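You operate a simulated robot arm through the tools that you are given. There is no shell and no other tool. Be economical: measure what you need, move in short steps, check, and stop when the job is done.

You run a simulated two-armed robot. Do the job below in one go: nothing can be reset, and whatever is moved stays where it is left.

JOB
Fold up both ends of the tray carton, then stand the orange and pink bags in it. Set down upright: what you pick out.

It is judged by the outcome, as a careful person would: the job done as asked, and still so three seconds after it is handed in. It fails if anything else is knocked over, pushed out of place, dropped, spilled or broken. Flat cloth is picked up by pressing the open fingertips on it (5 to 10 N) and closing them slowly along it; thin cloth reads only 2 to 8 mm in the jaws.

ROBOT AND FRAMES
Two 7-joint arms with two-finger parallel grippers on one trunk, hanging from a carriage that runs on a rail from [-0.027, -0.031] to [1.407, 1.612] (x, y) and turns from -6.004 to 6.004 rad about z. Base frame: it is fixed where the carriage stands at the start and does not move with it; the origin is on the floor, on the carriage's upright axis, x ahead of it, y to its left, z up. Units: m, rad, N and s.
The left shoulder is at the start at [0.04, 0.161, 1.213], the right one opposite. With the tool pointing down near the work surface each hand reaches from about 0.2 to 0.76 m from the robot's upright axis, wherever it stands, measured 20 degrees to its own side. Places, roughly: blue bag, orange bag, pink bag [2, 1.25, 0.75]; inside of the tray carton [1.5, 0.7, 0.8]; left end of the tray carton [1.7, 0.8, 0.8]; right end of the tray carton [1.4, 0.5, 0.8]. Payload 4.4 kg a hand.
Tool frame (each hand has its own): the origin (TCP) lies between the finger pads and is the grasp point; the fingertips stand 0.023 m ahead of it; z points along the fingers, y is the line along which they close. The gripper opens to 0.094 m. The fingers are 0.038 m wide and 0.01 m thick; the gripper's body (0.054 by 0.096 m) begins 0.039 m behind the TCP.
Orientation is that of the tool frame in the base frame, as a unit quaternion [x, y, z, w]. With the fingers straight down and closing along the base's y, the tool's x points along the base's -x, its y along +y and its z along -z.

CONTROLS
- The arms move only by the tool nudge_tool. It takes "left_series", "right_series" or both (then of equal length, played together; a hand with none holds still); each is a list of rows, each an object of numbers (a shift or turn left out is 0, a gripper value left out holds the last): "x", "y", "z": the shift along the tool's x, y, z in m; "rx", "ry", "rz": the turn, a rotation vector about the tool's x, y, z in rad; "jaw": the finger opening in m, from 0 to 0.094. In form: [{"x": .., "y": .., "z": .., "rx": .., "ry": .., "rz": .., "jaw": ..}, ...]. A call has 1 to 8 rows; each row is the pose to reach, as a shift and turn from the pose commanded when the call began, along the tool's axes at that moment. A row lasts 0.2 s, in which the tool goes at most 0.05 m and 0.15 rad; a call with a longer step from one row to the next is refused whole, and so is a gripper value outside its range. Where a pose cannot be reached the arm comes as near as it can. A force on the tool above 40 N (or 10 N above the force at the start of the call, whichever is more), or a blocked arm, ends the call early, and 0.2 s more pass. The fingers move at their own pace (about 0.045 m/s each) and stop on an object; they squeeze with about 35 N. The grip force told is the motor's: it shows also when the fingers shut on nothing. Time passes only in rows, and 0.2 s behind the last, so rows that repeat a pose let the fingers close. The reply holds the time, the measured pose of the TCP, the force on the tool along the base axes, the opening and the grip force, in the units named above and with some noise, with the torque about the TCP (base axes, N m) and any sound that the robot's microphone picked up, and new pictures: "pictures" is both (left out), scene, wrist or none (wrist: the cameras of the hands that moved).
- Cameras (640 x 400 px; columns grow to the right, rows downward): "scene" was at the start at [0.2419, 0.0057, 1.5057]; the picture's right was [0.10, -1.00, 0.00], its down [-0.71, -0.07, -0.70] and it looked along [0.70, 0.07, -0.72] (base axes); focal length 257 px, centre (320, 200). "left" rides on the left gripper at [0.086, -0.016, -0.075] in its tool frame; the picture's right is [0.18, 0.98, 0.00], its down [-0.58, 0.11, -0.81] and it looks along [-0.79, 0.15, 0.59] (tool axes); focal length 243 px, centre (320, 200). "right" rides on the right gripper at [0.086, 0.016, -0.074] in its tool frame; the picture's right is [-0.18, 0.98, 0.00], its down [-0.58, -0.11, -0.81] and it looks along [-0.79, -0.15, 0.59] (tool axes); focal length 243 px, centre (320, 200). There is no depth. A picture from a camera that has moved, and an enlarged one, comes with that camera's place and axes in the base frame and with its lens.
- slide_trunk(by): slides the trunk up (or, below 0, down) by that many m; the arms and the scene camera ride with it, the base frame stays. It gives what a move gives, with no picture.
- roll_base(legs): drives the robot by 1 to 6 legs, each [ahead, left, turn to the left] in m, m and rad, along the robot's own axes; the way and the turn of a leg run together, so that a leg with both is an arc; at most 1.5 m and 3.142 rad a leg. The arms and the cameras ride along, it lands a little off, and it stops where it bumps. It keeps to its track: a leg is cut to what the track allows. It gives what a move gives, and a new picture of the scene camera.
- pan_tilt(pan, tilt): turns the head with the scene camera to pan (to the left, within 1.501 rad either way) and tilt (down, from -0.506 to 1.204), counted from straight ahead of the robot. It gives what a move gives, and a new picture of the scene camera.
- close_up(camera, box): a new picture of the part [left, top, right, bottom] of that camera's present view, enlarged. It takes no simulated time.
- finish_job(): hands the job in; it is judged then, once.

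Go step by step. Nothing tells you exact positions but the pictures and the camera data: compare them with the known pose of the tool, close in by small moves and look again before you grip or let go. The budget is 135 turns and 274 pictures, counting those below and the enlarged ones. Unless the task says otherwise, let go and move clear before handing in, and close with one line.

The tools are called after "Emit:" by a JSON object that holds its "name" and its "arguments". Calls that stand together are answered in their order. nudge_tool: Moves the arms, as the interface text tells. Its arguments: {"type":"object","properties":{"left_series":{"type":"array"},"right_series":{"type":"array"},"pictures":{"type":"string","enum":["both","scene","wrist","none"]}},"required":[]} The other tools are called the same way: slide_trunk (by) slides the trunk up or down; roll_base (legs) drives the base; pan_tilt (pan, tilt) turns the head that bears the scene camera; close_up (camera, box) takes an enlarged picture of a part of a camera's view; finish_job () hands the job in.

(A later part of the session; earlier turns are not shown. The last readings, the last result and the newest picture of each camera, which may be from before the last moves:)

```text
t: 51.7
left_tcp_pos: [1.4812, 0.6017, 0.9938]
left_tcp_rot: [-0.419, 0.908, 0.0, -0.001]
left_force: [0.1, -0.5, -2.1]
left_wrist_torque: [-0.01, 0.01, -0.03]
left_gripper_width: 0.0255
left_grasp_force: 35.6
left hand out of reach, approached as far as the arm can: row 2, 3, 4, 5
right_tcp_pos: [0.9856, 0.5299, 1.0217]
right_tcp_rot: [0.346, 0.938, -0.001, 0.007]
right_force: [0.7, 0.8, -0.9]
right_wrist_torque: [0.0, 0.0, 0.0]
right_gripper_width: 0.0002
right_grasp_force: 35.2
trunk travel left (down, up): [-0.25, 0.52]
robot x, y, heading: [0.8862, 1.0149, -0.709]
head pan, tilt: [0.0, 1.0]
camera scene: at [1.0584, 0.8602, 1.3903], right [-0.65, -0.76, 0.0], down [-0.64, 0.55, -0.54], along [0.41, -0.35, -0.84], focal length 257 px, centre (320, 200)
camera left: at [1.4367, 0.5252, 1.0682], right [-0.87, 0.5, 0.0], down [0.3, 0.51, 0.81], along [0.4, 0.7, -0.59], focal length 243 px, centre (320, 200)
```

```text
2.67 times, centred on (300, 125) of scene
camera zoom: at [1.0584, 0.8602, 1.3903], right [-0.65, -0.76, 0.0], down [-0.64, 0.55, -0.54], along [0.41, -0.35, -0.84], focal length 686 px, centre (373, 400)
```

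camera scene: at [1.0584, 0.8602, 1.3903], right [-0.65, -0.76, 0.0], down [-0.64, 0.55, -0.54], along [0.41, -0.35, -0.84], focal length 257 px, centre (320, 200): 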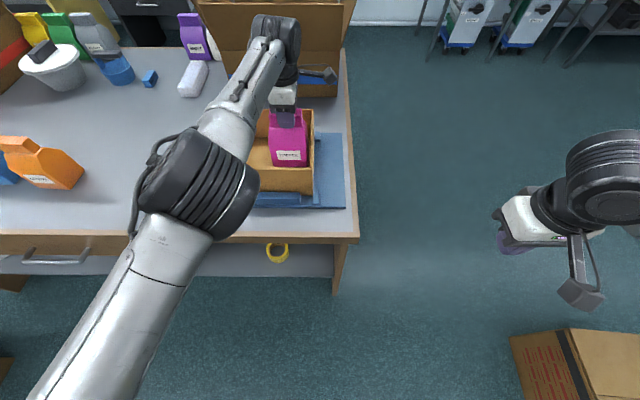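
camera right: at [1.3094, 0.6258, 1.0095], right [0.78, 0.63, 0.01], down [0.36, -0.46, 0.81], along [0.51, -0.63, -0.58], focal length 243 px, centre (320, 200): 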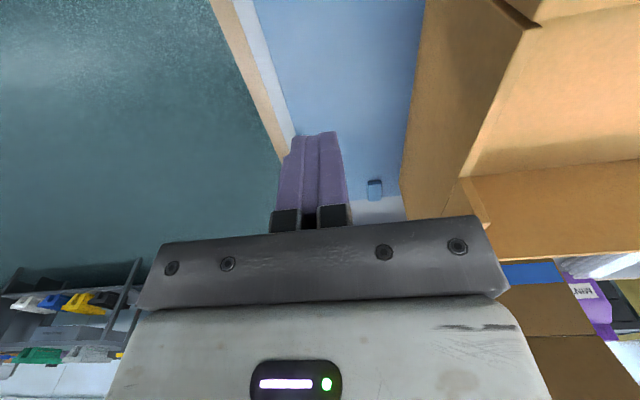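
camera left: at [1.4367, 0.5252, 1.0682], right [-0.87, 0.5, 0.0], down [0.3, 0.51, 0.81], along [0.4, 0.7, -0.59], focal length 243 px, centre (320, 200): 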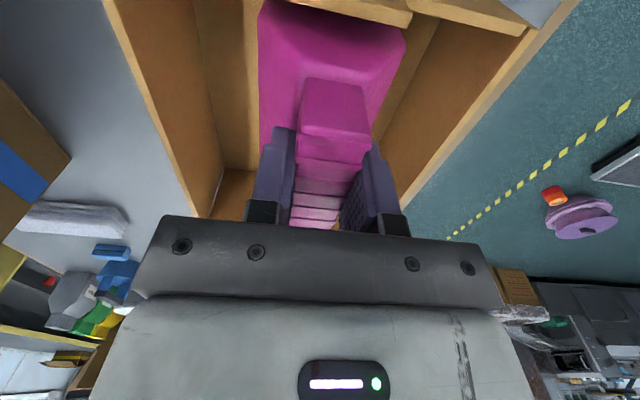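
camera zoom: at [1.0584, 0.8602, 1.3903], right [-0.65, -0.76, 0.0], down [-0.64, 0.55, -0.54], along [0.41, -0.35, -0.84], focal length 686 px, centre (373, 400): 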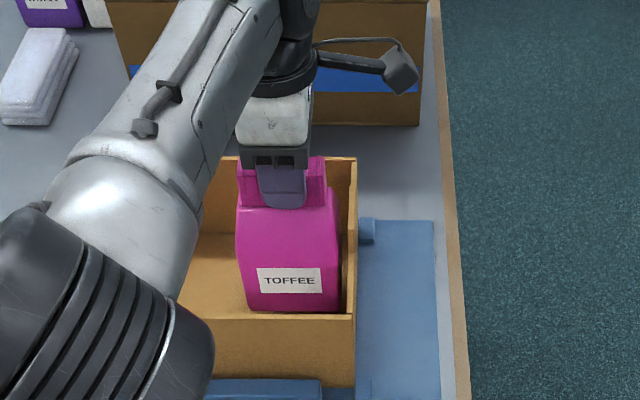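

Emit:
{"name": "nudge_tool", "arguments": {"left_series": [{"z": 0.008}, {"z": 0.014}, {"z": 0.019}, {"z": 0.023}, {"z": 0.023}]}}

```text
t: 52.9
left_tcp_pos: [1.4824, 0.6011, 0.9712]
left_tcp_rot: [-0.418, 0.909, 0.001, 0.0]
left_force: [0.5, 0.2, -2.3]
left_wrist_torque: [0.0, 0.03, -0.02]
left_gripper_width: 0.0256
left_grasp_force: 34.6
right_tcp_pos: [0.9862, 0.5308, 1.0204]
right_tcp_rot: [0.346, 0.938, 0.001, 0.007]
right_force: [-0.3, 0.7, -0.5]
right_wrist_torque: [0.0, 0.01, 0.01]
right_gripper_width: 0.0
right_grasp_force: 34.6
trunk travel left (down, up): [-0.25, 0.52]
robot x, y, heading: [0.8853, 1.0149, -0.706]
head pan, tilt: [0.0, 1.0]
camera scene: at [1.0584, 0.8601, 1.3903], right [-0.65, -0.76, 0.0], down [-0.64, 0.55, -0.54], along [0.41, -0.35, -0.84], focal length 257 px, centre (320, 200)
camera left: at [1.4375, 0.5244, 1.0453], right [-0.87, 0.5, 0.0], down [0.3, 0.51, 0.81], along [0.4, 0.7, -0.59], focal length 243 px, centre (320, 200)
```

scene: 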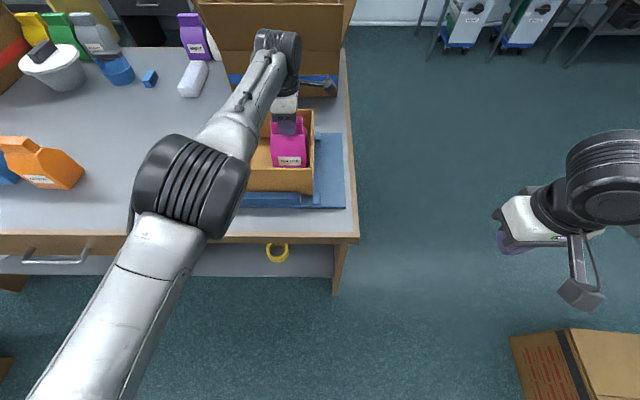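
left: 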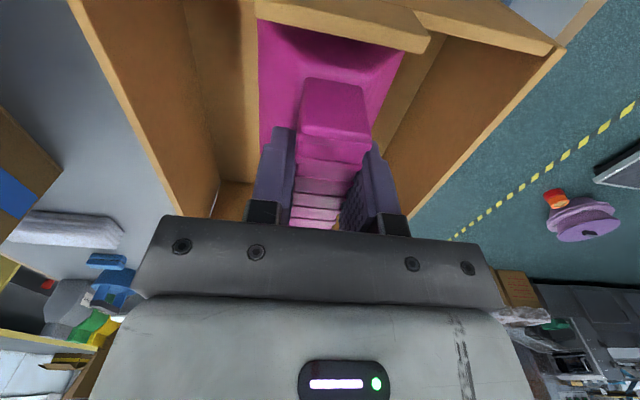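

Emit:
{"name": "nudge_tool", "arguments": {"left_series": [{"z": 0.002}, {"z": 0.004}, {"z": 0.004}], "pictures": "none"}}

```text
t: 53.7
left_tcp_pos: [1.4824, 0.6001, 0.9661]
left_tcp_rot: [-0.418, 0.908, 0.001, 0.0]
left_force: [-0.5, 0.1, -1.8]
left_wrist_torque: [-0.01, 0.02, 0.01]
left_gripper_width: 0.0259
left_grasp_force: 35.1
right_tcp_pos: [0.9859, 0.5299, 1.0205]
right_tcp_rot: [0.347, 0.938, 0.0, 0.007]
right_force: [-0.1, -0.6, -0.9]
right_wrist_torque: [-0.01, 0.01, 0.0]
right_gripper_width: 0.0
right_grasp_force: 34.8
trunk travel left (down, up): [-0.25, 0.52]
robot x, y, heading: [0.8806, 1.0099, -0.704]
head pan, tilt: [0.0, 1.0]
```

Emit:
{"name": "nudge_tool", "arguments": {"left_series": [{"z": 0.003}, {"z": 0.005}, {"z": 0.005}], "pictures": "none"}}

```text
t: 54.5
left_tcp_pos: [1.4827, 0.5992, 0.9647]
left_tcp_rot: [-0.417, 0.909, -0.001, 0.0]
left_force: [-3.4, 2.9, 25.2]
left_wrist_torque: [0.56, 0.69, 0.01]
left_gripper_width: 0.0243
left_grasp_force: 35.5
right_tcp_pos: [0.9877, 0.5299, 1.0204]
right_tcp_rot: [0.346, 0.938, -0.001, 0.009]
right_force: [-1.0, -0.4, 0.0]
right_wrist_torque: [-0.01, 0.0, 0.05]
right_gripper_width: 0.0003
right_grasp_force: 34.4
trunk travel left (down, up): [-0.25, 0.52]
robot x, y, heading: [0.8831, 1.0109, -0.703]
head pan, tilt: [0.0, 1.0]
```

The bag touched the tray floor at TCP z≈0.965. I'll ease the pressure, open the jaws, and lift away.

Emit:
{"name": "nudge_tool", "arguments": {"left_series": [{"z": -0.004}, {"z": -0.004, "jaw": 0.035}, {"z": -0.004, "jaw": 0.06}, {"z": -0.004, "jaw": 0.06}, {"z": -0.03}, {"z": -0.07}, {"z": -0.115}, {"z": -0.15}]}}

Emit:
{"name": "close_up", "arguments": {"camera": "scene", "box": [180, 50, 420, 200]}}

```text
t: 56.3
left_tcp_pos: [1.4759, 0.6168, 1.1094]
left_tcp_rot: [-0.418, 0.909, 0.001, -0.001]
left_force: [0.5, 0.4, 0.4]
left_wrist_torque: [-0.04, 0.0, -0.01]
left_gripper_width: 0.0602
left_grasp_force: 0.1
left hand out of reach, approached as far as the arm can: row 7, 8
right_tcp_pos: [0.9865, 0.53, 1.0209]
right_tcp_rot: [0.346, 0.938, 0.0, 0.008]
right_force: [0.2, -0.7, 0.1]
right_wrist_torque: [0.04, 0.0, 0.03]
right_gripper_width: 0.0002
right_grasp_force: 35.3
trunk travel left (down, up): [-0.25, 0.52]
robot x, y, heading: [0.8834, 1.0122, -0.711]
head pan, tilt: [0.0, 1.0]
camera scene: at [1.0588, 0.8602, 1.3903], right [-0.65, -0.76, 0.0], down [-0.64, 0.55, -0.54], along [0.41, -0.35, -0.84], focal length 257 px, centre (320, 200)
camera left: at [1.431, 0.5404, 1.183], right [-0.87, 0.5, 0.0], down [0.3, 0.51, 0.81], along [0.4, 0.7, -0.59], focal length 243 px, centre (320, 200)
```

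scene: 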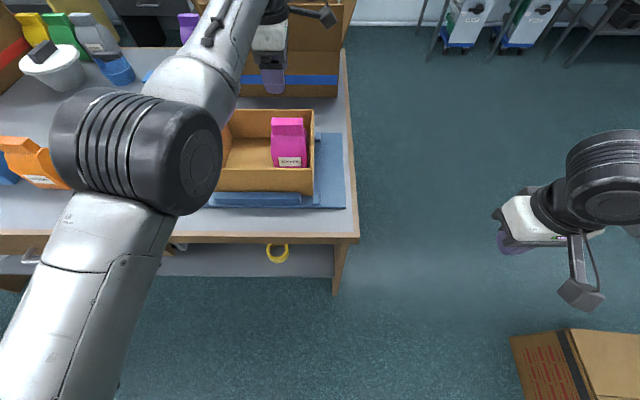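
left: 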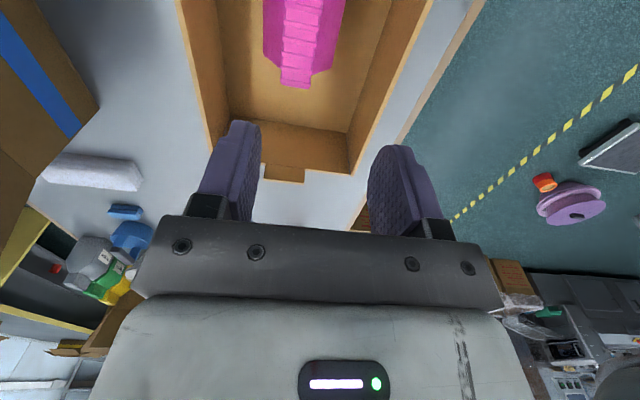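

```text
2.67 times, centred on (300, 125) of scene
camera zoom: at [1.0588, 0.8602, 1.3903], right [-0.65, -0.76, 0.0], down [-0.64, 0.55, -0.54], along [0.41, -0.35, -0.84], focal length 686 px, centre (373, 400)
```

zoom: 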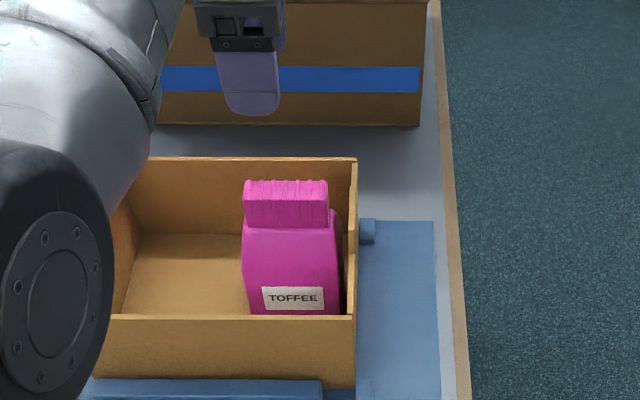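

The pink bag stands upright in the tray. Now for the orange bag, I'm driving left to bring the left hand above it.

Emit:
{"name": "roll_base", "arguments": {"legs": [[0, 0.63, 0]]}}

Emit:
{"name": "close_up", "arguments": {"camera": "left", "box": [160, 0, 640, 300]}}

Emit:
{"name": "close_up", "arguments": {"camera": "scene", "box": [140, 50, 460, 250]}}

```text
t: 59.8
left_tcp_pos: [1.8758, 1.0726, 1.1082]
left_tcp_rot: [-0.409, 0.913, 0.001, 0.0]
left_force: [-0.2, -0.4, 0.7]
left_wrist_torque: [0.02, 0.01, 0.01]
left_gripper_width: 0.0599
left_grasp_force: 0.1
right_tcp_pos: [1.3846, 0.9955, 1.0213]
right_tcp_rot: [0.355, 0.935, 0.0, 0.007]
right_force: [-0.2, -0.2, -0.4]
right_wrist_torque: [0.02, 0.04, -0.02]
right_gripper_width: 0.0
right_grasp_force: 35.1
trunk travel left (down, up): [-0.25, 0.52]
robot x, y, heading: [1.2901, 1.4774, -0.725]
head pan, tilt: [0.0, 1.0]
camera scene: at [1.4633, 1.3239, 1.3904], right [-0.66, -0.75, 0.0], down [-0.63, 0.56, -0.54], along [0.4, -0.36, -0.84], focal length 257 px, centre (320, 200)
```

scene: 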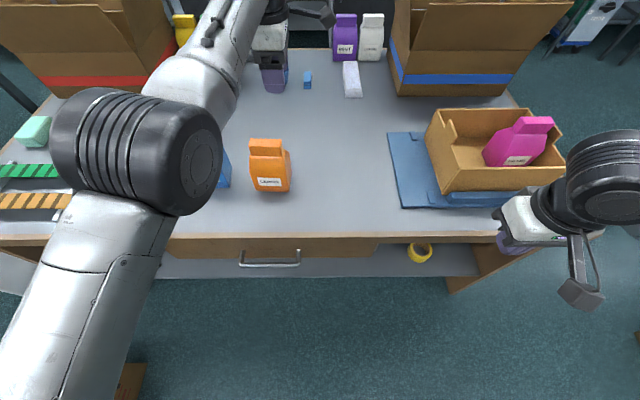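

```text
1.33 times, centred on (400, 150) of left
camera zoom: at [1.8295, 0.9972, 1.1829], right [-0.86, 0.52, 0.0], down [0.3, 0.51, 0.81], along [0.42, 0.69, -0.59], focal length 324 px, centre (213, 267)
```

zoom: 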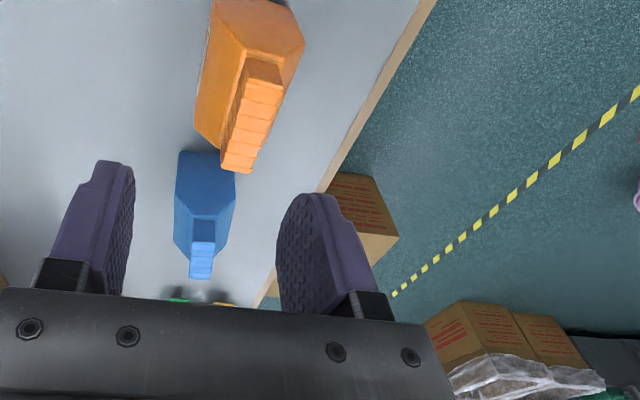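

```text
2.00 times, centred on (300, 150) of scene
camera zoom: at [1.4633, 1.3239, 1.3904], right [-0.66, -0.75, 0.0], down [-0.63, 0.56, -0.54], along [0.4, -0.36, -0.84], focal length 514 px, centre (360, 300)
```

zoom: 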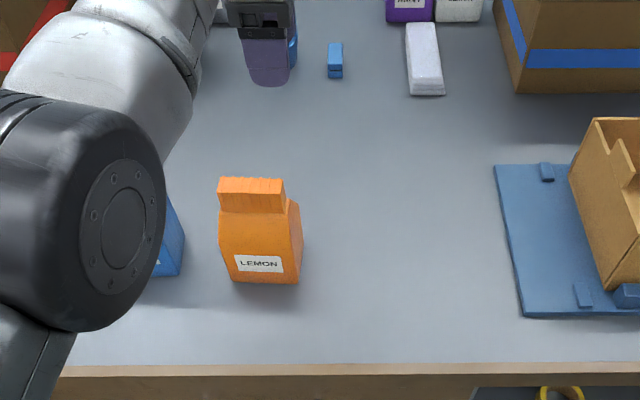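

The orange bag's strip is centred at l≈0.625, a≈0.678 and is square to the bench. I'm aligning and descending partway.

Emit:
{"name": "nudge_tool", "arguments": {"left_series": [{"x": -0.018, "y": 0.018, "rz": -0.02, "jaw": 0.094}, {"x": -0.036, "y": 0.035, "rz": -0.02}, {"x": -0.036, "y": 0.035, "rz": -0.02, "z": 0.03}, {"x": -0.036, "y": 0.035, "rz": -0.02, "z": 0.07}, {"x": -0.036, "y": 0.035, "rz": -0.02, "z": 0.1}, {"x": -0.036, "y": 0.035, "rz": -0.02, "z": 0.115}]}}

Emit:
{"name": "close_up", "arguments": {"camera": "scene", "box": [180, 90, 340, 190]}}

```text
t: 61.1
left_tcp_pos: [1.9067, 1.0781, 1.0005]
left_tcp_rot: [-0.42, 0.908, 0.001, -0.001]
left_force: [0.3, -0.1, 0.3]
left_wrist_torque: [0.0, 0.0, -0.01]
left_gripper_width: 0.0939
left_grasp_force: 0.0
left hand out of reach, approached as far as the arm can: row 1, 2, 3, 4, 5, 6
right_tcp_pos: [1.3851, 0.9956, 1.0202]
right_tcp_rot: [0.355, 0.935, -0.001, 0.007]
right_force: [-0.5, 1.0, -1.4]
right_wrist_torque: [0.0, 0.01, 0.02]
right_gripper_width: 0.0004
right_grasp_force: 35.0
trunk travel left (down, up): [-0.25, 0.52]
robot x, y, heading: [1.2871, 1.4772, -0.723]
head pan, tilt: [0.0, 1.0]
camera scene: at [1.4631, 1.3239, 1.3903], right [-0.66, -0.75, 0.0], down [-0.63, 0.56, -0.54], along [0.4, -0.36, -0.84], focal length 257 px, centre (320, 200)
camera left: at [1.8635, 1.0016, 1.0749], right [-0.87, 0.5, 0.0], down [0.3, 0.51, 0.81], along [0.4, 0.7, -0.59], focal length 243 px, centre (320, 200)
```

scene: 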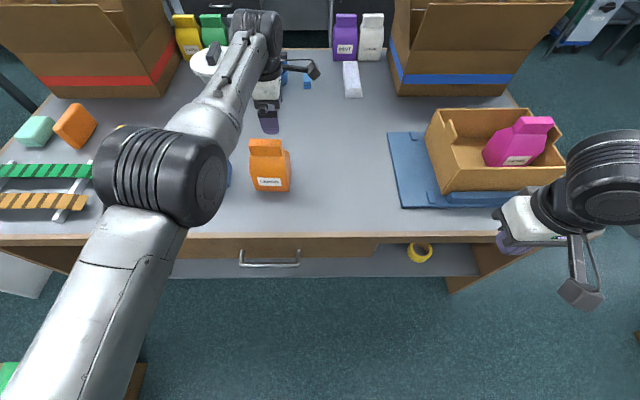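
left: 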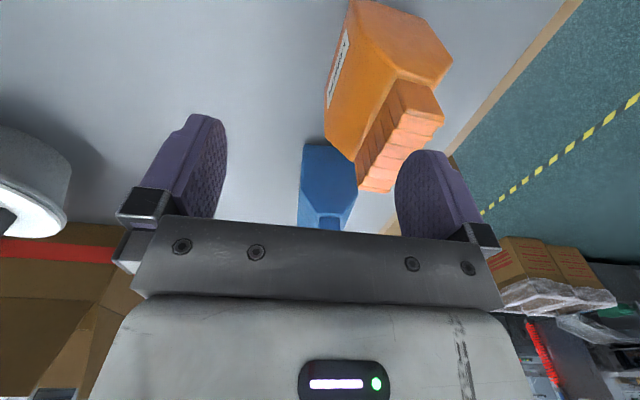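

```text
4.00 times, centred on (260, 140) of scene
camera zoom: at [1.4631, 1.3239, 1.3903], right [-0.66, -0.75, 0.0], down [-0.63, 0.56, -0.54], along [0.4, -0.36, -0.84], focal length 1029 px, centre (560, 440)
```

zoom: 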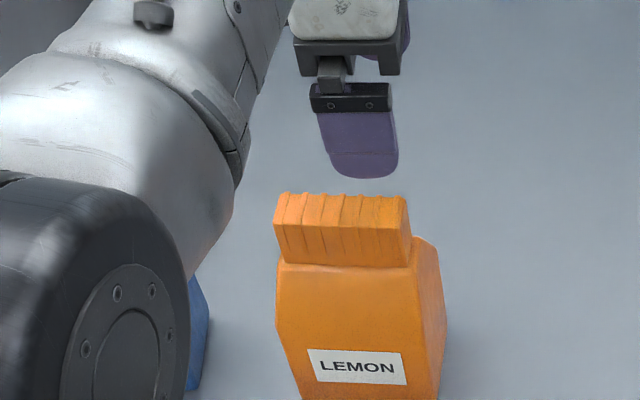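

The hand ended about 5 cm too far forward because the arm had been at its reach limit. I'll raise it, pull back, and check again.

Emit:
{"name": "nudge_tool", "arguments": {"left_series": [{"z": -0.04}, {"z": -0.04, "x": -0.006, "y": 0.028}, {"z": -0.04, "x": -0.012, "y": 0.055}, {"z": -0.04, "x": -0.012, "y": 0.055}]}}

```text
t: 62.1
left_tcp_pos: [1.9048, 1.0827, 1.0474]
left_tcp_rot: [-0.418, 0.908, 0.001, 0.0]
left_force: [-1.6, 0.4, 0.3]
left_wrist_torque: [0.0, -0.02, 0.0]
left_gripper_width: 0.094
left_grasp_force: 0.0
left hand out of reach, approached as far as the arm can: row 2, 3, 4
right_tcp_pos: [1.3852, 0.995, 1.022]
right_tcp_rot: [0.354, 0.935, -0.001, 0.007]
right_force: [0.6, 0.5, -0.4]
right_wrist_torque: [0.01, -0.06, -0.01]
right_gripper_width: 0.0
right_grasp_force: 35.1
trunk travel left (down, up): [-0.25, 0.52]
robot x, y, heading: [1.2919, 1.479, -0.725]
head pan, tilt: [0.0, 1.0]
camera scene: at [1.4631, 1.3239, 1.3903], right [-0.66, -0.75, 0.0], down [-0.63, 0.56, -0.54], along [0.4, -0.36, -0.84], focal length 257 px, centre (320, 200)
camera left: at [1.8618, 1.0066, 1.1221], right [-0.87, 0.5, 0.0], down [0.3, 0.51, 0.81], along [0.4, 0.7, -0.59], focal length 243 px, centre (320, 200)
```

scene: 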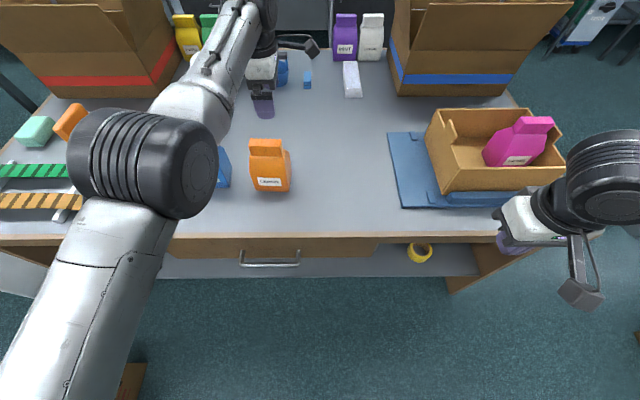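
left: 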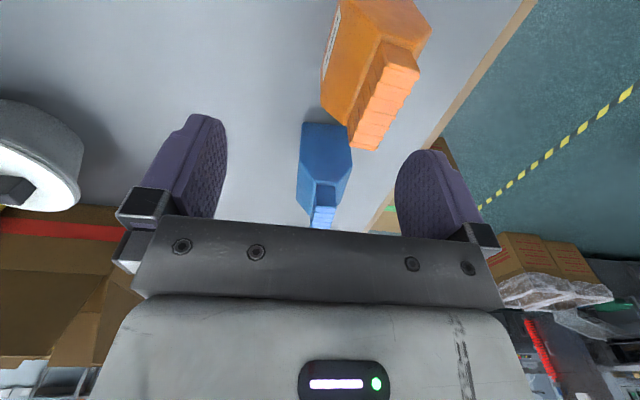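

The arm seems stuck at a joint limit in this posture. I'll unwind the wrist turn and retrace the approach that worked for the pink bag.

Emit:
{"name": "nudge_tool", "arguments": {"left_series": [{"rz": 0.14, "z": -0.02}, {"rz": 0.28, "z": -0.04}, {"rz": 0.42, "z": -0.05}, {"rz": 0.56, "z": -0.05}, {"rz": 0.7, "z": -0.05}, {"rz": 0.84, "z": -0.05}, {"rz": 0.98, "z": -0.05}, {"rz": 1.12, "z": -0.05}], "pictures": "scene"}}

```text
t: 64.0
left_tcp_pos: [1.8995, 1.089, 1.0951]
left_tcp_rot: [0.129, 0.992, 0.0, 0.0]
left_force: [0.0, 0.2, 0.3]
left_wrist_torque: [-0.02, 0.03, 0.0]
left_gripper_width: 0.094
left_grasp_force: 0.0
left hand out of reach, approached as far as the arm can: row 2, 3, 4, 5, 6, 7, 8
right_tcp_pos: [1.3851, 0.9958, 1.0212]
right_tcp_rot: [0.355, 0.935, -0.001, 0.008]
right_force: [0.4, -0.8, 0.1]
right_wrist_torque: [0.0, 0.0, 0.0]
right_gripper_width: 0.0002
right_grasp_force: 35.1
trunk travel left (down, up): [-0.25, 0.52]
robot x, y, heading: [1.2882, 1.478, -0.724]
head pan, tilt: [0.0, 1.0]
camera scene: at [1.4632, 1.3239, 1.3903], right [-0.66, -0.75, 0.0], down [-0.63, 0.56, -0.54], along [0.4, -0.36, -0.84], focal length 257 px, centre (320, 200)
```

scene: 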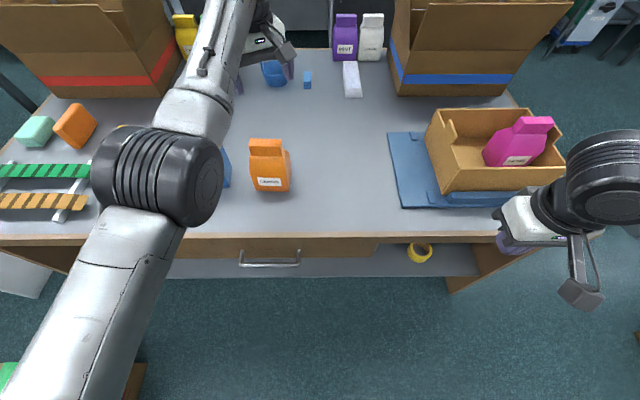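

Emit:
{"name": "nudge_tool", "arguments": {"left_series": [{"x": 0.034, "y": 0.016}, {"x": 0.068, "y": 0.032}, {"x": 0.101, "y": 0.049}, {"x": 0.135, "y": 0.065}], "pictures": "none"}}

```text
t: 65.0
left_tcp_pos: [1.8991, 1.0896, 1.0951]
left_tcp_rot: [0.128, 0.992, 0.0, 0.0]
left_force: [-0.5, 0.0, 0.0]
left_wrist_torque: [-0.04, 0.02, 0.01]
left_gripper_width: 0.0938
left_grasp_force: 0.1
left hand out of reach, approached as far as the arm can: row 1, 2, 3, 4
right_tcp_pos: [1.3837, 0.9948, 1.0207]
right_tcp_rot: [0.355, 0.935, 0.0, 0.006]
right_force: [0.5, -0.3, 0.4]
right_wrist_torque: [0.0, -0.01, 0.02]
right_gripper_width: 0.0002
right_grasp_force: 34.7
trunk travel left (down, up): [-0.25, 0.52]
robot x, y, heading: [1.2879, 1.4799, -0.725]
head pan, tilt: [0.0, 1.0]
```

Emit:
{"name": "nudge_tool", "arguments": {"left_series": [{"x": -0.005, "y": 0.04, "z": 0.0}, {"x": -0.01, "y": 0.08, "z": 0.0}, {"x": -0.015, "y": 0.12, "z": 0.0}, {"x": -0.02, "y": 0.157, "z": 0.0}, {"x": 0.02, "y": 0.157, "z": 0.0}, {"x": 0.06, "y": 0.157, "z": 0.0}, {"x": 0.1, "y": 0.157, "z": 0.0}, {"x": 0.14, "y": 0.157, "z": 0.0}], "pictures": "scene"}}

```text
t: 66.8
left_tcp_pos: [1.8043, 1.2815, 1.0976]
left_tcp_rot: [0.127, 0.992, 0.0, 0.001]
left_force: [-1.3, 0.1, -0.5]
left_wrist_torque: [-0.03, 0.01, 0.01]
left_gripper_width: 0.0938
left_grasp_force: 0.0
right_tcp_pos: [1.3844, 0.9959, 1.0218]
right_tcp_rot: [0.355, 0.935, -0.001, 0.007]
right_force: [-0.2, -0.1, 0.0]
right_wrist_torque: [-0.03, 0.03, 0.0]
right_gripper_width: 0.0003
right_grasp_force: 35.0
trunk travel left (down, up): [-0.25, 0.52]
robot x, y, heading: [1.2909, 1.479, -0.728]
head pan, tilt: [0.0, 1.0]
camera scene: at [1.463, 1.3239, 1.3903], right [-0.66, -0.75, 0.0], down [-0.63, 0.56, -0.54], along [0.4, -0.36, -0.84], focal length 257 px, centre (320, 200)
```

scene: 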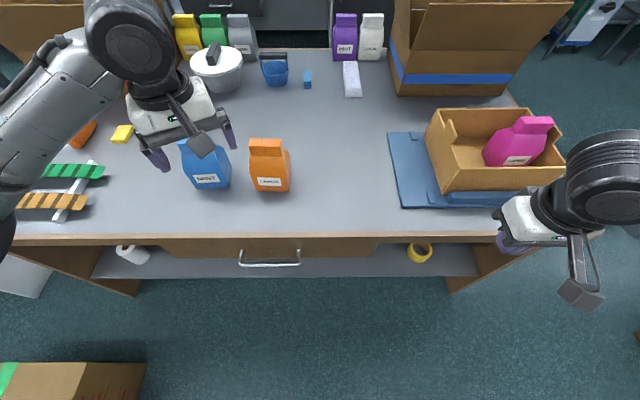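

The arm is free again. I'm moving over the orange bag while turning the gripper.

Emit:
{"name": "nudge_tool", "arguments": {"left_series": [{"x": -0.0133, "y": -0.017, "rz": -0.14}, {"x": -0.0267, "y": -0.034, "rz": -0.28}, {"x": -0.04, "y": -0.051, "rz": -0.42}, {"x": -0.0533, "y": -0.068, "rz": -0.56}, {"x": -0.0667, "y": -0.085, "rz": -0.7}, {"x": -0.08, "y": -0.102, "rz": -0.84}, {"x": -0.0933, "y": -0.119, "rz": -0.98}, {"x": -0.1067, "y": -0.1358, "rz": -1.12}]}}

```text
t: 68.5
left_tcp_pos: [1.8764, 1.1199, 1.0961]
left_tcp_rot: [-0.419, 0.908, 0.0, 0.0]
left_force: [-0.8, -0.3, 0.2]
left_wrist_torque: [0.0, -0.02, 0.0]
left_gripper_width: 0.0938
left_grasp_force: 0.0
right_tcp_pos: [1.3847, 0.9942, 1.022]
right_tcp_rot: [0.354, 0.935, -0.001, 0.006]
right_force: [-0.4, -1.0, 0.6]
right_wrist_torque: [0.0, -0.01, 0.0]
right_gripper_width: 0.0001
right_grasp_force: 35.1
trunk travel left (down, up): [-0.25, 0.52]
robot x, y, heading: [1.2915, 1.4781, -0.728]
head pan, tilt: [0.0, 1.0]
camera scene: at [1.463, 1.3233, 1.3904], right [-0.66, -0.75, 0.0], down [-0.63, 0.56, -0.54], along [0.4, -0.36, -0.84], focal length 257 px, centre (320, 200)
camera left: at [1.8321, 1.0441, 1.1712], right [-0.87, 0.5, 0.0], down [0.29, 0.51, 0.81], along [0.4, 0.7, -0.59], focal length 243 px, centre (320, 200)
```

scene: 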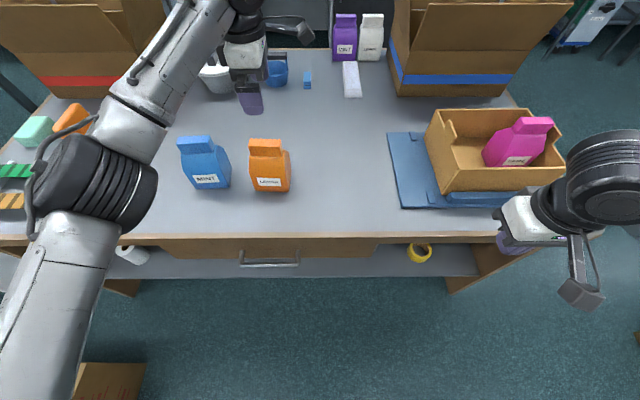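
left: 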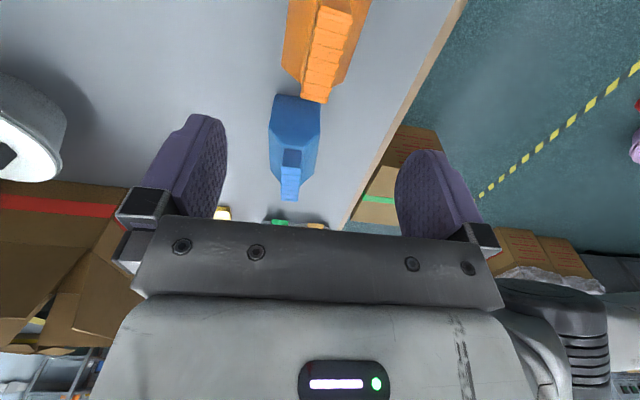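

Well placed. I'm making a small alignment and descending.

Emit:
{"name": "nudge_tool", "arguments": {"left_series": [{"x": -0.005, "y": 0.006, "rz": 0.04, "z": 0.03}, {"x": -0.005, "y": 0.006, "rz": 0.04, "z": 0.07}, {"x": -0.005, "y": 0.006, "rz": 0.04, "z": 0.1}, {"x": -0.005, "y": 0.006, "rz": 0.04, "z": 0.112}]}}

Emit:
{"name": "close_up", "arguments": {"camera": "scene", "box": [180, 100, 340, 200]}}

```text
t: 69.5
left_tcp_pos: [1.8753, 1.1284, 0.9847]
left_tcp_rot: [-0.4, 0.916, -0.001, 0.0]
left_force: [0.5, -0.8, 0.9]
left_wrist_torque: [-0.02, 0.01, 0.0]
left_gripper_width: 0.0939
left_grasp_force: 0.1
right_tcp_pos: [1.3853, 0.9953, 1.0219]
right_tcp_rot: [0.356, 0.935, -0.001, 0.007]
right_force: [0.2, -0.1, 0.3]
right_wrist_torque: [0.02, 0.03, 0.0]
right_gripper_width: 0.0
right_grasp_force: 35.3
trunk travel left (down, up): [-0.25, 0.52]
robot x, y, heading: [1.2895, 1.4816, -0.728]
head pan, tilt: [0.0, 1.0]
camera scene: at [1.4632, 1.3238, 1.3904], right [-0.66, -0.75, 0.0], down [-0.63, 0.56, -0.54], along [0.4, -0.36, -0.84], focal length 257 px, centre (320, 200)
camera left: at [1.828, 1.054, 1.0588], right [-0.85, 0.53, 0.0], down [0.32, 0.5, 0.81], along [0.43, 0.68, -0.59], focal length 243 px, centre (320, 200)
```

scene: 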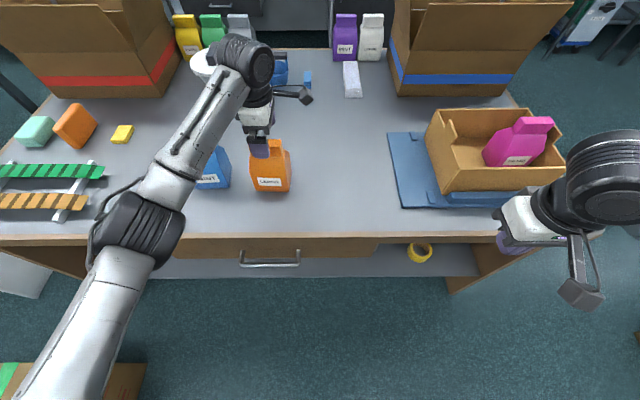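
left: 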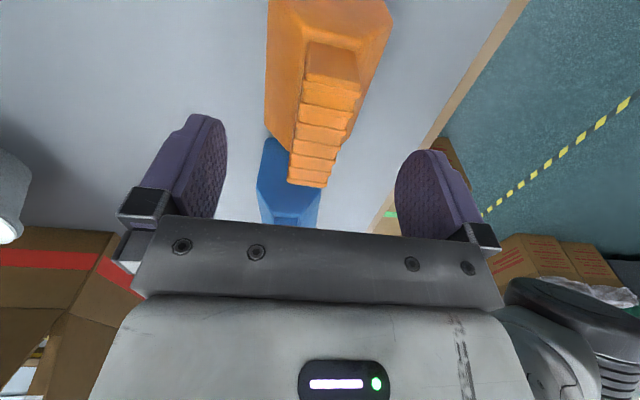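

```text
4.00 times, centred on (260, 150) of scene
camera zoom: at [1.4632, 1.3238, 1.3904], right [-0.66, -0.75, 0.0], down [-0.63, 0.56, -0.54], along [0.4, -0.36, -0.84], focal length 1029 px, centre (560, 400)
```

zoom: 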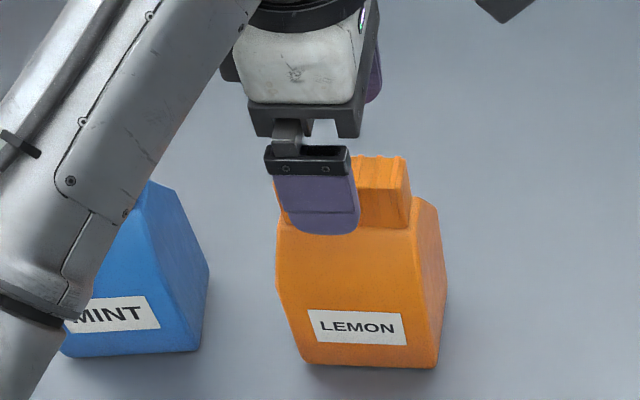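

The fingers straddle the strip, slightly left of centre. I'll shift 11 mm right, descend, and grip.

Emit:
{"name": "nudge_tool", "arguments": {"left_series": [{"x": 0.011, "z": 0.01}, {"x": 0.011, "z": 0.03}, {"x": 0.011, "z": 0.037}, {"x": 0.011, "z": 0.037, "jaw": 0.045}, {"x": 0.011, "z": 0.037, "jaw": 0.025}, {"x": 0.011, "z": 0.037, "jaw": 0.01}, {"x": 0.011, "z": 0.037, "jaw": 0.0}, {"x": 0.011, "z": 0.037, "jaw": 0.0}]}}

Emit:
{"name": "close_up", "arguments": {"camera": "scene", "box": [180, 100, 340, 200]}}

```text
t: 71.3
left_tcp_pos: [1.867, 1.1201, 0.9475]
left_tcp_rot: [-0.401, 0.916, 0.0, 0.0]
left_force: [-0.6, -0.2, 0.8]
left_wrist_torque: [0.0, -0.06, 0.05]
left_gripper_width: 0.0256
left_grasp_force: 34.9
right_tcp_pos: [1.3841, 0.995, 1.0211]
right_tcp_rot: [0.356, 0.935, -0.001, 0.006]
right_force: [0.1, -0.1, 0.3]
right_wrist_torque: [0.03, -0.01, 0.02]
right_gripper_width: 0.0
right_grasp_force: 35.3
trunk travel left (down, up): [-0.25, 0.52]
robot x, y, heading: [1.2919, 1.4818, -0.727]
head pan, tilt: [0.0, 1.0]
camera scene: at [1.4632, 1.3238, 1.3904], right [-0.66, -0.75, 0.0], down [-0.63, 0.56, -0.54], along [0.4, -0.36, -0.84], focal length 257 px, centre (320, 200)
camera left: at [1.8193, 1.0463, 1.0218], right [-0.85, 0.53, 0.0], down [0.31, 0.5, 0.81], along [0.43, 0.68, -0.59], focal length 243 px, centre (320, 200)
```

scene: 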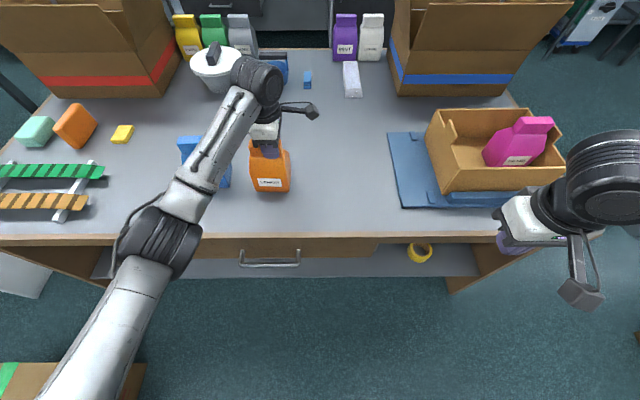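
left: 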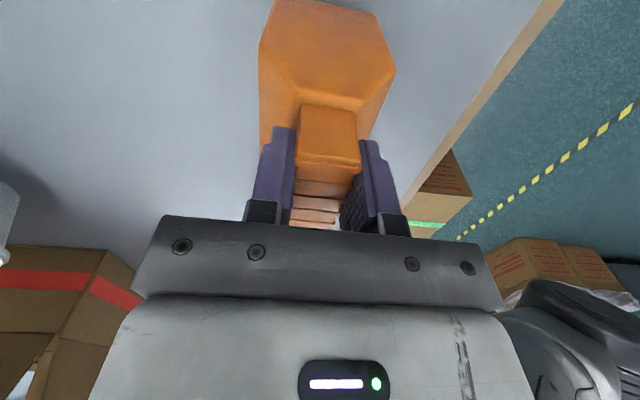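

```text
4.00 times, centred on (260, 150) of scene
camera zoom: at [1.4632, 1.3238, 1.3904], right [-0.66, -0.75, 0.0], down [-0.63, 0.56, -0.54], along [0.4, -0.36, -0.84], focal length 1029 px, centre (560, 400)
```

zoom: 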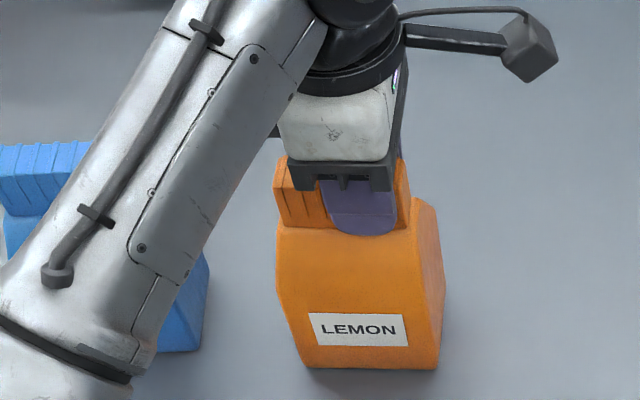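

The orange bag is gripped. I'll lift it clear with the arm and trunk, then drive right.

Emit:
{"name": "nudge_tool", "arguments": {"left_series": [{"z": -0.02}, {"z": -0.05}, {"z": -0.085}, {"z": -0.1}], "pictures": "none"}}

Emit:
{"name": "slide_trunk", "arguments": {"by": 0.1}}

Emit:
{"name": "roll_base", "arguments": {"legs": [[0, -0.55, 0.018]]}}

```text
t: 72.3
left_tcp_pos: [1.8669, 1.1212, 1.0488]
left_tcp_rot: [-0.4, 0.916, 0.0, -0.001]
left_force: [-0.4, 0.5, -2.7]
left_wrist_torque: [-0.02, 0.03, 0.02]
left_gripper_width: 0.0256
left_grasp_force: 34.4
right_tcp_pos: [1.3844, 0.9966, 1.0204]
right_tcp_rot: [0.355, 0.935, 0.001, 0.007]
right_force: [0.6, 0.0, 0.2]
right_wrist_torque: [0.0, -0.01, -0.02]
right_gripper_width: 0.0
right_grasp_force: 34.7
trunk travel left (down, up): [-0.25, 0.52]
robot x, y, heading: [1.2886, 1.479, -0.729]
head pan, tilt: [0.0, 1.0]
```

```text
t: 73.7
left_tcp_pos: [1.8666, 1.121, 1.1484]
left_tcp_rot: [-0.4, 0.916, 0.0, 0.0]
left_force: [-0.3, -0.3, -2.7]
left_wrist_torque: [0.0, 0.03, -0.02]
left_gripper_width: 0.0258
left_grasp_force: 35.4
right_tcp_pos: [1.384, 0.9958, 1.1216]
right_tcp_rot: [0.355, 0.935, 0.0, 0.008]
right_force: [-0.5, 0.2, 0.3]
right_wrist_torque: [0.04, -0.01, 0.03]
right_gripper_width: 0.0
right_grasp_force: 34.9
trunk travel left (down, up): [-0.35, 0.42]
robot x, y, heading: [1.2899, 1.4754, -0.732]
head pan, tilt: [0.0, 1.0]
```

```text
t: 76.8
left_tcp_pos: [1.5162, 0.7246, 1.1486]
left_tcp_rot: [-0.412, 0.911, 0.0, 0.0]
left_force: [0.1, -0.4, -2.2]
left_wrist_torque: [-0.03, 0.02, 0.0]
left_gripper_width: 0.0258
left_grasp_force: 34.8
right_tcp_pos: [1.0382, 0.5878, 1.121]
right_tcp_rot: [0.344, 0.939, -0.001, 0.007]
right_force: [-1.1, -0.2, 0.2]
right_wrist_torque: [0.0, 0.0, 0.01]
right_gripper_width: 0.0001
right_grasp_force: 34.6
trunk travel left (down, up): [-0.35, 0.42]
robot x, y, heading: [0.9323, 1.0664, -0.703]
head pan, tilt: [0.0, 1.0]
camera scene: at [1.1087, 0.9178, 1.4903], right [-0.65, -0.76, 0.0], down [-0.64, 0.54, -0.54], along [0.41, -0.35, -0.84], focal length 257 px, centre (320, 200)
```

scene: 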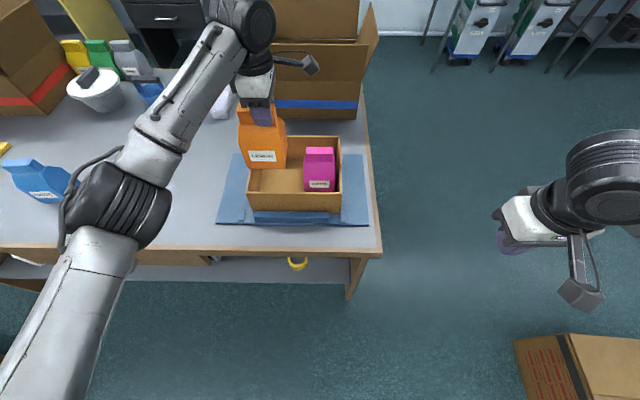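

Emit:
{"name": "nudge_tool", "arguments": {"left_series": [{"x": 0.005, "y": -0.02}, {"x": 0.01, "y": -0.038}, {"x": 0.01, "y": -0.038, "z": 0.03}, {"x": 0.01, "y": -0.038, "z": 0.04}]}}

Emit:
{"name": "close_up", "arguments": {"camera": "scene", "box": [200, 90, 400, 215]}}

```text
t: 77.8
left_tcp_pos: [1.5403, 0.6903, 1.1071]
left_tcp_rot: [-0.411, 0.912, 0.0, 0.0]
left_force: [-0.8, 0.0, -3.4]
left_wrist_torque: [-0.04, 0.02, 0.0]
left_gripper_width: 0.0258
left_grasp_force: 34.6
right_tcp_pos: [1.0384, 0.5875, 1.1205]
right_tcp_rot: [0.344, 0.939, -0.001, 0.007]
right_force: [0.8, 0.6, 0.4]
right_wrist_torque: [-0.02, 0.02, 0.0]
right_gripper_width: 0.0001
right_grasp_force: 34.8
trunk travel left (down, up): [-0.35, 0.42]
robot x, y, heading: [0.9303, 1.067, -0.701]
head pan, tilt: [0.0, 1.0]
camera scene: at [1.1089, 0.9177, 1.4904], right [-0.65, -0.76, 0.0], down [-0.64, 0.54, -0.54], along [0.41, -0.35, -0.84], focal length 257 px, centre (320, 200)
camera left: at [1.4939, 0.6161, 1.1819], right [-0.86, 0.51, 0.0], down [0.3, 0.51, 0.81], along [0.41, 0.69, -0.59], focal length 243 px, centre (320, 200)
```

scene: 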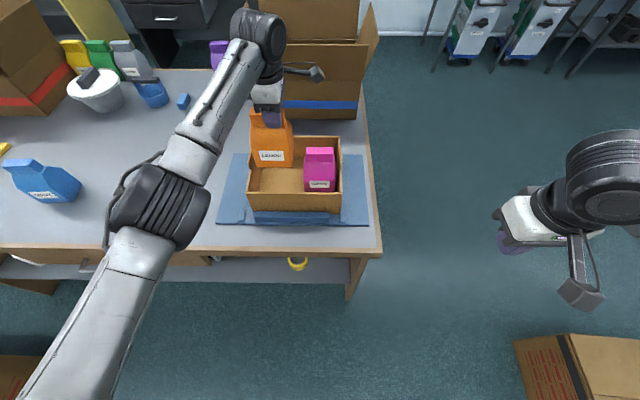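
left: 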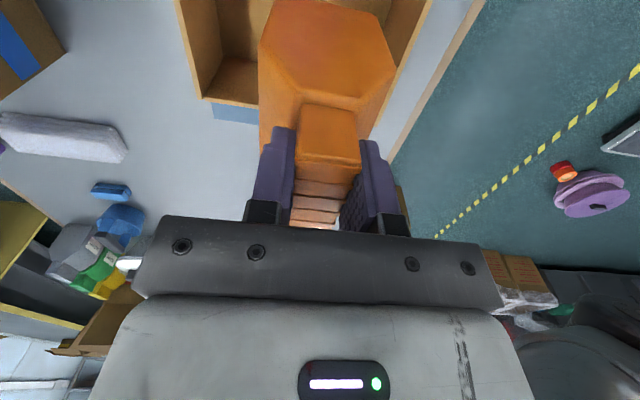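

```text
3.20 times, centred on (300, 152) of scene
camera zoom: at [1.1089, 0.9177, 1.4904], right [-0.65, -0.76, 0.0], down [-0.64, 0.54, -0.54], along [0.41, -0.35, -0.84], focal length 823 px, centre (384, 352)
```

zoom: 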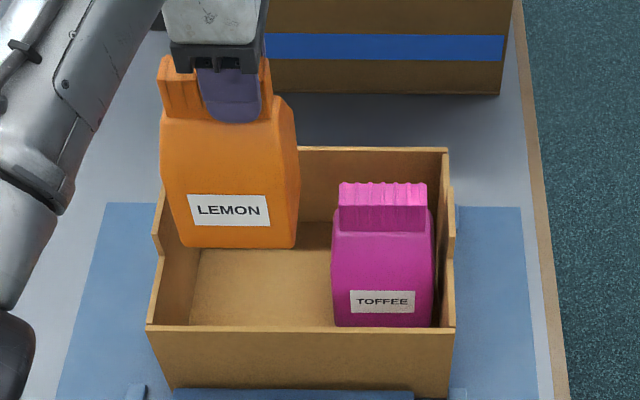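

The orange bag is aligned over the left half with clearance on both sides. I'm lowering it.

Emit:
{"name": "nudge_tool", "arguments": {"left_series": [{"z": 0.03}, {"z": 0.06}, {"z": 0.09}, {"z": 0.115}, {"z": 0.13}, {"z": 0.135}]}}

Emit:
{"name": "close_up", "arguments": {"camera": "scene", "box": [200, 90, 400, 215]}}

```text
t: 79.2
left_tcp_pos: [1.5388, 0.6917, 0.9725]
left_tcp_rot: [-0.412, 0.911, 0.0, 0.0]
left_force: [0.1, -0.5, -2.2]
left_wrist_torque: [-0.07, 0.07, 0.02]
left_gripper_width: 0.0258
left_grasp_force: 34.9
right_tcp_pos: [1.0376, 0.5873, 1.1215]
right_tcp_rot: [0.343, 0.939, 0.0, 0.008]
right_force: [0.1, 0.8, 0.8]
right_wrist_torque: [-0.02, -0.02, -0.02]
right_gripper_width: 0.0002
right_grasp_force: 35.4
trunk travel left (down, up): [-0.35, 0.42]
robot x, y, heading: [0.9346, 1.066, -0.701]
head pan, tilt: [0.0, 1.0]
camera scene: at [1.1088, 0.9179, 1.4903], right [-0.65, -0.76, 0.0], down [-0.64, 0.54, -0.54], along [0.41, -0.35, -0.84], focal length 257 px, centre (320, 200)
camera left: at [1.4929, 0.6165, 1.0471], right [-0.86, 0.51, 0.0], down [0.3, 0.51, 0.81], along [0.41, 0.69, -0.59], focal length 243 px, centre (320, 200)
```

scene: 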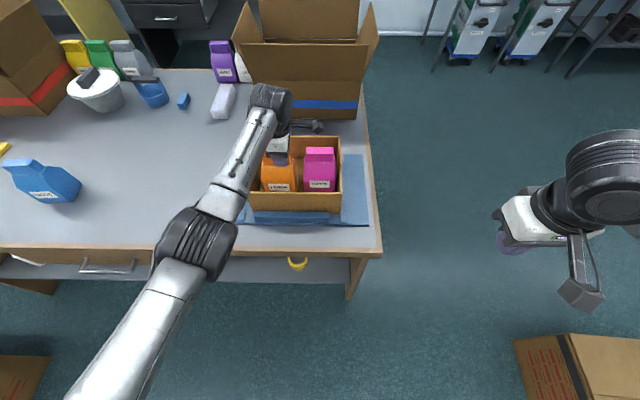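
left: 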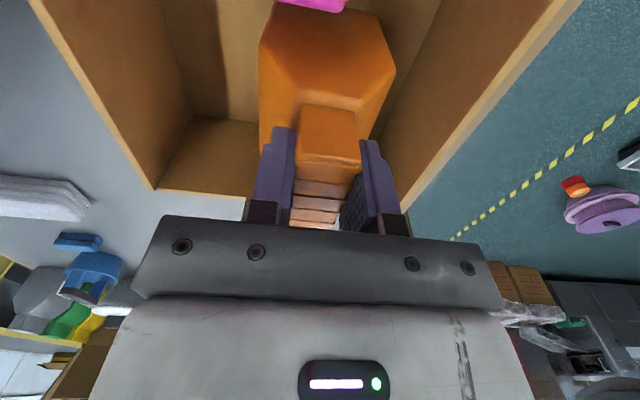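

```text
3.20 times, centred on (300, 152) of scene
camera zoom: at [1.1088, 0.9179, 1.4903], right [-0.65, -0.76, 0.0], down [-0.64, 0.54, -0.54], along [0.41, -0.35, -0.84], focal length 823 px, centre (384, 352)
```

zoom: 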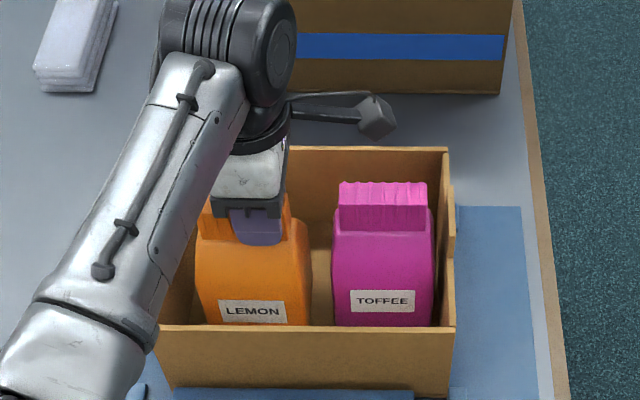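

Emit:
{"name": "nudge_tool", "arguments": {"left_series": [{"z": 0.003}, {"z": 0.006}, {"z": 0.008}, {"z": 0.008}], "pictures": "none"}}

```text
t: 80.2
left_tcp_pos: [1.5381, 0.6921, 0.9643]
left_tcp_rot: [-0.411, 0.912, 0.0, 0.001]
left_force: [-0.6, -0.1, -2.7]
left_wrist_torque: [-0.06, 0.01, -0.01]
left_gripper_width: 0.0259
left_grasp_force: 34.7
right_tcp_pos: [1.0381, 0.5879, 1.1208]
right_tcp_rot: [0.343, 0.939, 0.0, 0.008]
right_force: [-0.4, -0.2, -0.4]
right_wrist_torque: [0.02, -0.01, 0.02]
right_gripper_width: 0.0002
right_grasp_force: 35.4
trunk travel left (down, up): [-0.35, 0.42]
robot x, y, heading: [0.932, 1.0658, -0.699]
head pan, tilt: [0.0, 1.0]
```

Emit:
{"name": "nudge_tool", "arguments": {"left_series": [{"z": 0.002}, {"z": 0.003}, {"z": 0.003}], "pictures": "none"}}

```text
t: 81.0
left_tcp_pos: [1.5393, 0.6908, 0.9647]
left_tcp_rot: [-0.412, 0.911, -0.002, 0.0]
left_force: [-7.7, 6.3, 21.5]
left_wrist_torque: [0.63, 0.09, 0.16]
left_gripper_width: 0.0258
left_grasp_force: 34.8
right_tcp_pos: [1.0379, 0.5878, 1.121]
right_tcp_rot: [0.343, 0.939, 0.0, 0.007]
right_force: [-0.9, 0.0, 0.1]
right_wrist_torque: [0.02, -0.01, 0.0]
right_gripper_width: 0.0
right_grasp_force: 34.5
trunk travel left (down, up): [-0.35, 0.42]
robot x, y, heading: [0.9329, 1.0704, -0.704]
head pan, tilt: [0.0, 1.0]
```

It has touched the floor. I'm easing off, releasing, and rising clear.

Emit:
{"name": "nudge_tool", "arguments": {"left_series": [{"z": -0.002}, {"z": -0.002, "jaw": 0.035}, {"z": -0.002, "jaw": 0.06}, {"z": -0.002, "jaw": 0.06}, {"z": -0.03}, {"z": -0.07}, {"z": -0.11}, {"z": -0.14}]}}

Emit:
{"name": "close_up", "arguments": {"camera": "scene", "box": [200, 90, 400, 215]}}

```text
t: 82.8
left_tcp_pos: [1.5375, 0.6903, 1.1045]
left_tcp_rot: [-0.412, 0.911, 0.0, 0.0]
left_force: [-0.5, -0.3, 0.1]
left_wrist_torque: [0.01, -0.01, -0.02]
left_gripper_width: 0.06
left_grasp_force: 0.1
right_tcp_pos: [1.0386, 0.5879, 1.1201]
right_tcp_rot: [0.344, 0.939, 0.0, 0.007]
right_force: [-0.2, 0.2, -0.2]
right_wrist_torque: [0.01, 0.05, 0.01]
right_gripper_width: 0.0
right_grasp_force: 34.7
trunk travel left (down, up): [-0.35, 0.42]
robot x, y, heading: [0.9331, 1.0656, -0.704]
head pan, tilt: [0.0, 1.0]
camera scene: at [1.1094, 0.9178, 1.4904], right [-0.65, -0.76, 0.0], down [-0.64, 0.54, -0.54], along [0.41, -0.35, -0.84], focal length 257 px, centre (320, 200)
camera left: at [1.4918, 0.6151, 1.1798], right [-0.86, 0.51, 0.0], down [0.3, 0.51, 0.81], along [0.41, 0.69, -0.59], focal length 243 px, centre (320, 200)
```

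scene: 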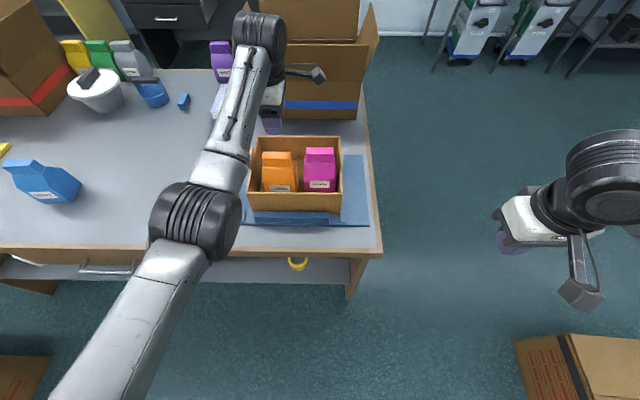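
left: 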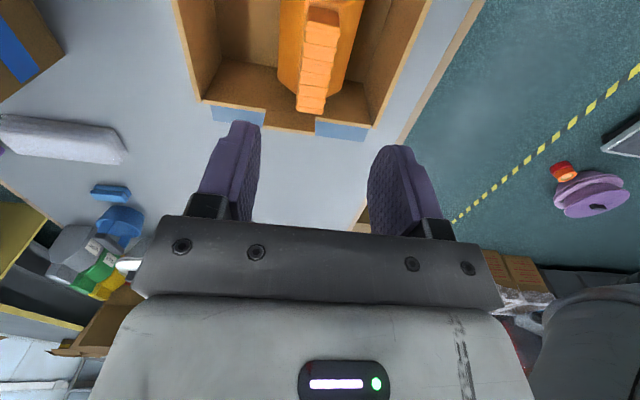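

```text
3.20 times, centred on (300, 152) of scene
camera zoom: at [1.1094, 0.9178, 1.4904], right [-0.65, -0.76, 0.0], down [-0.64, 0.54, -0.54], along [0.41, -0.35, -0.84], focal length 823 px, centre (384, 352)
```

zoom: 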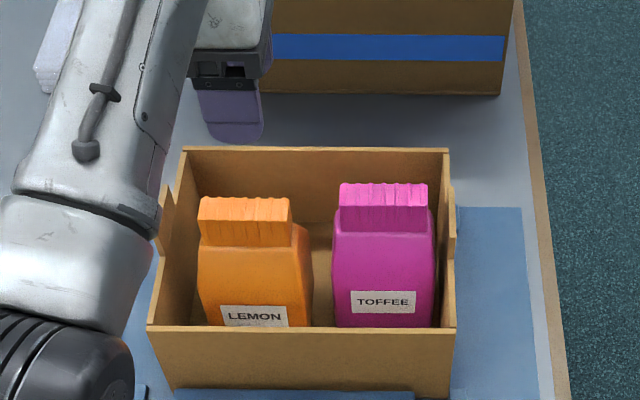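

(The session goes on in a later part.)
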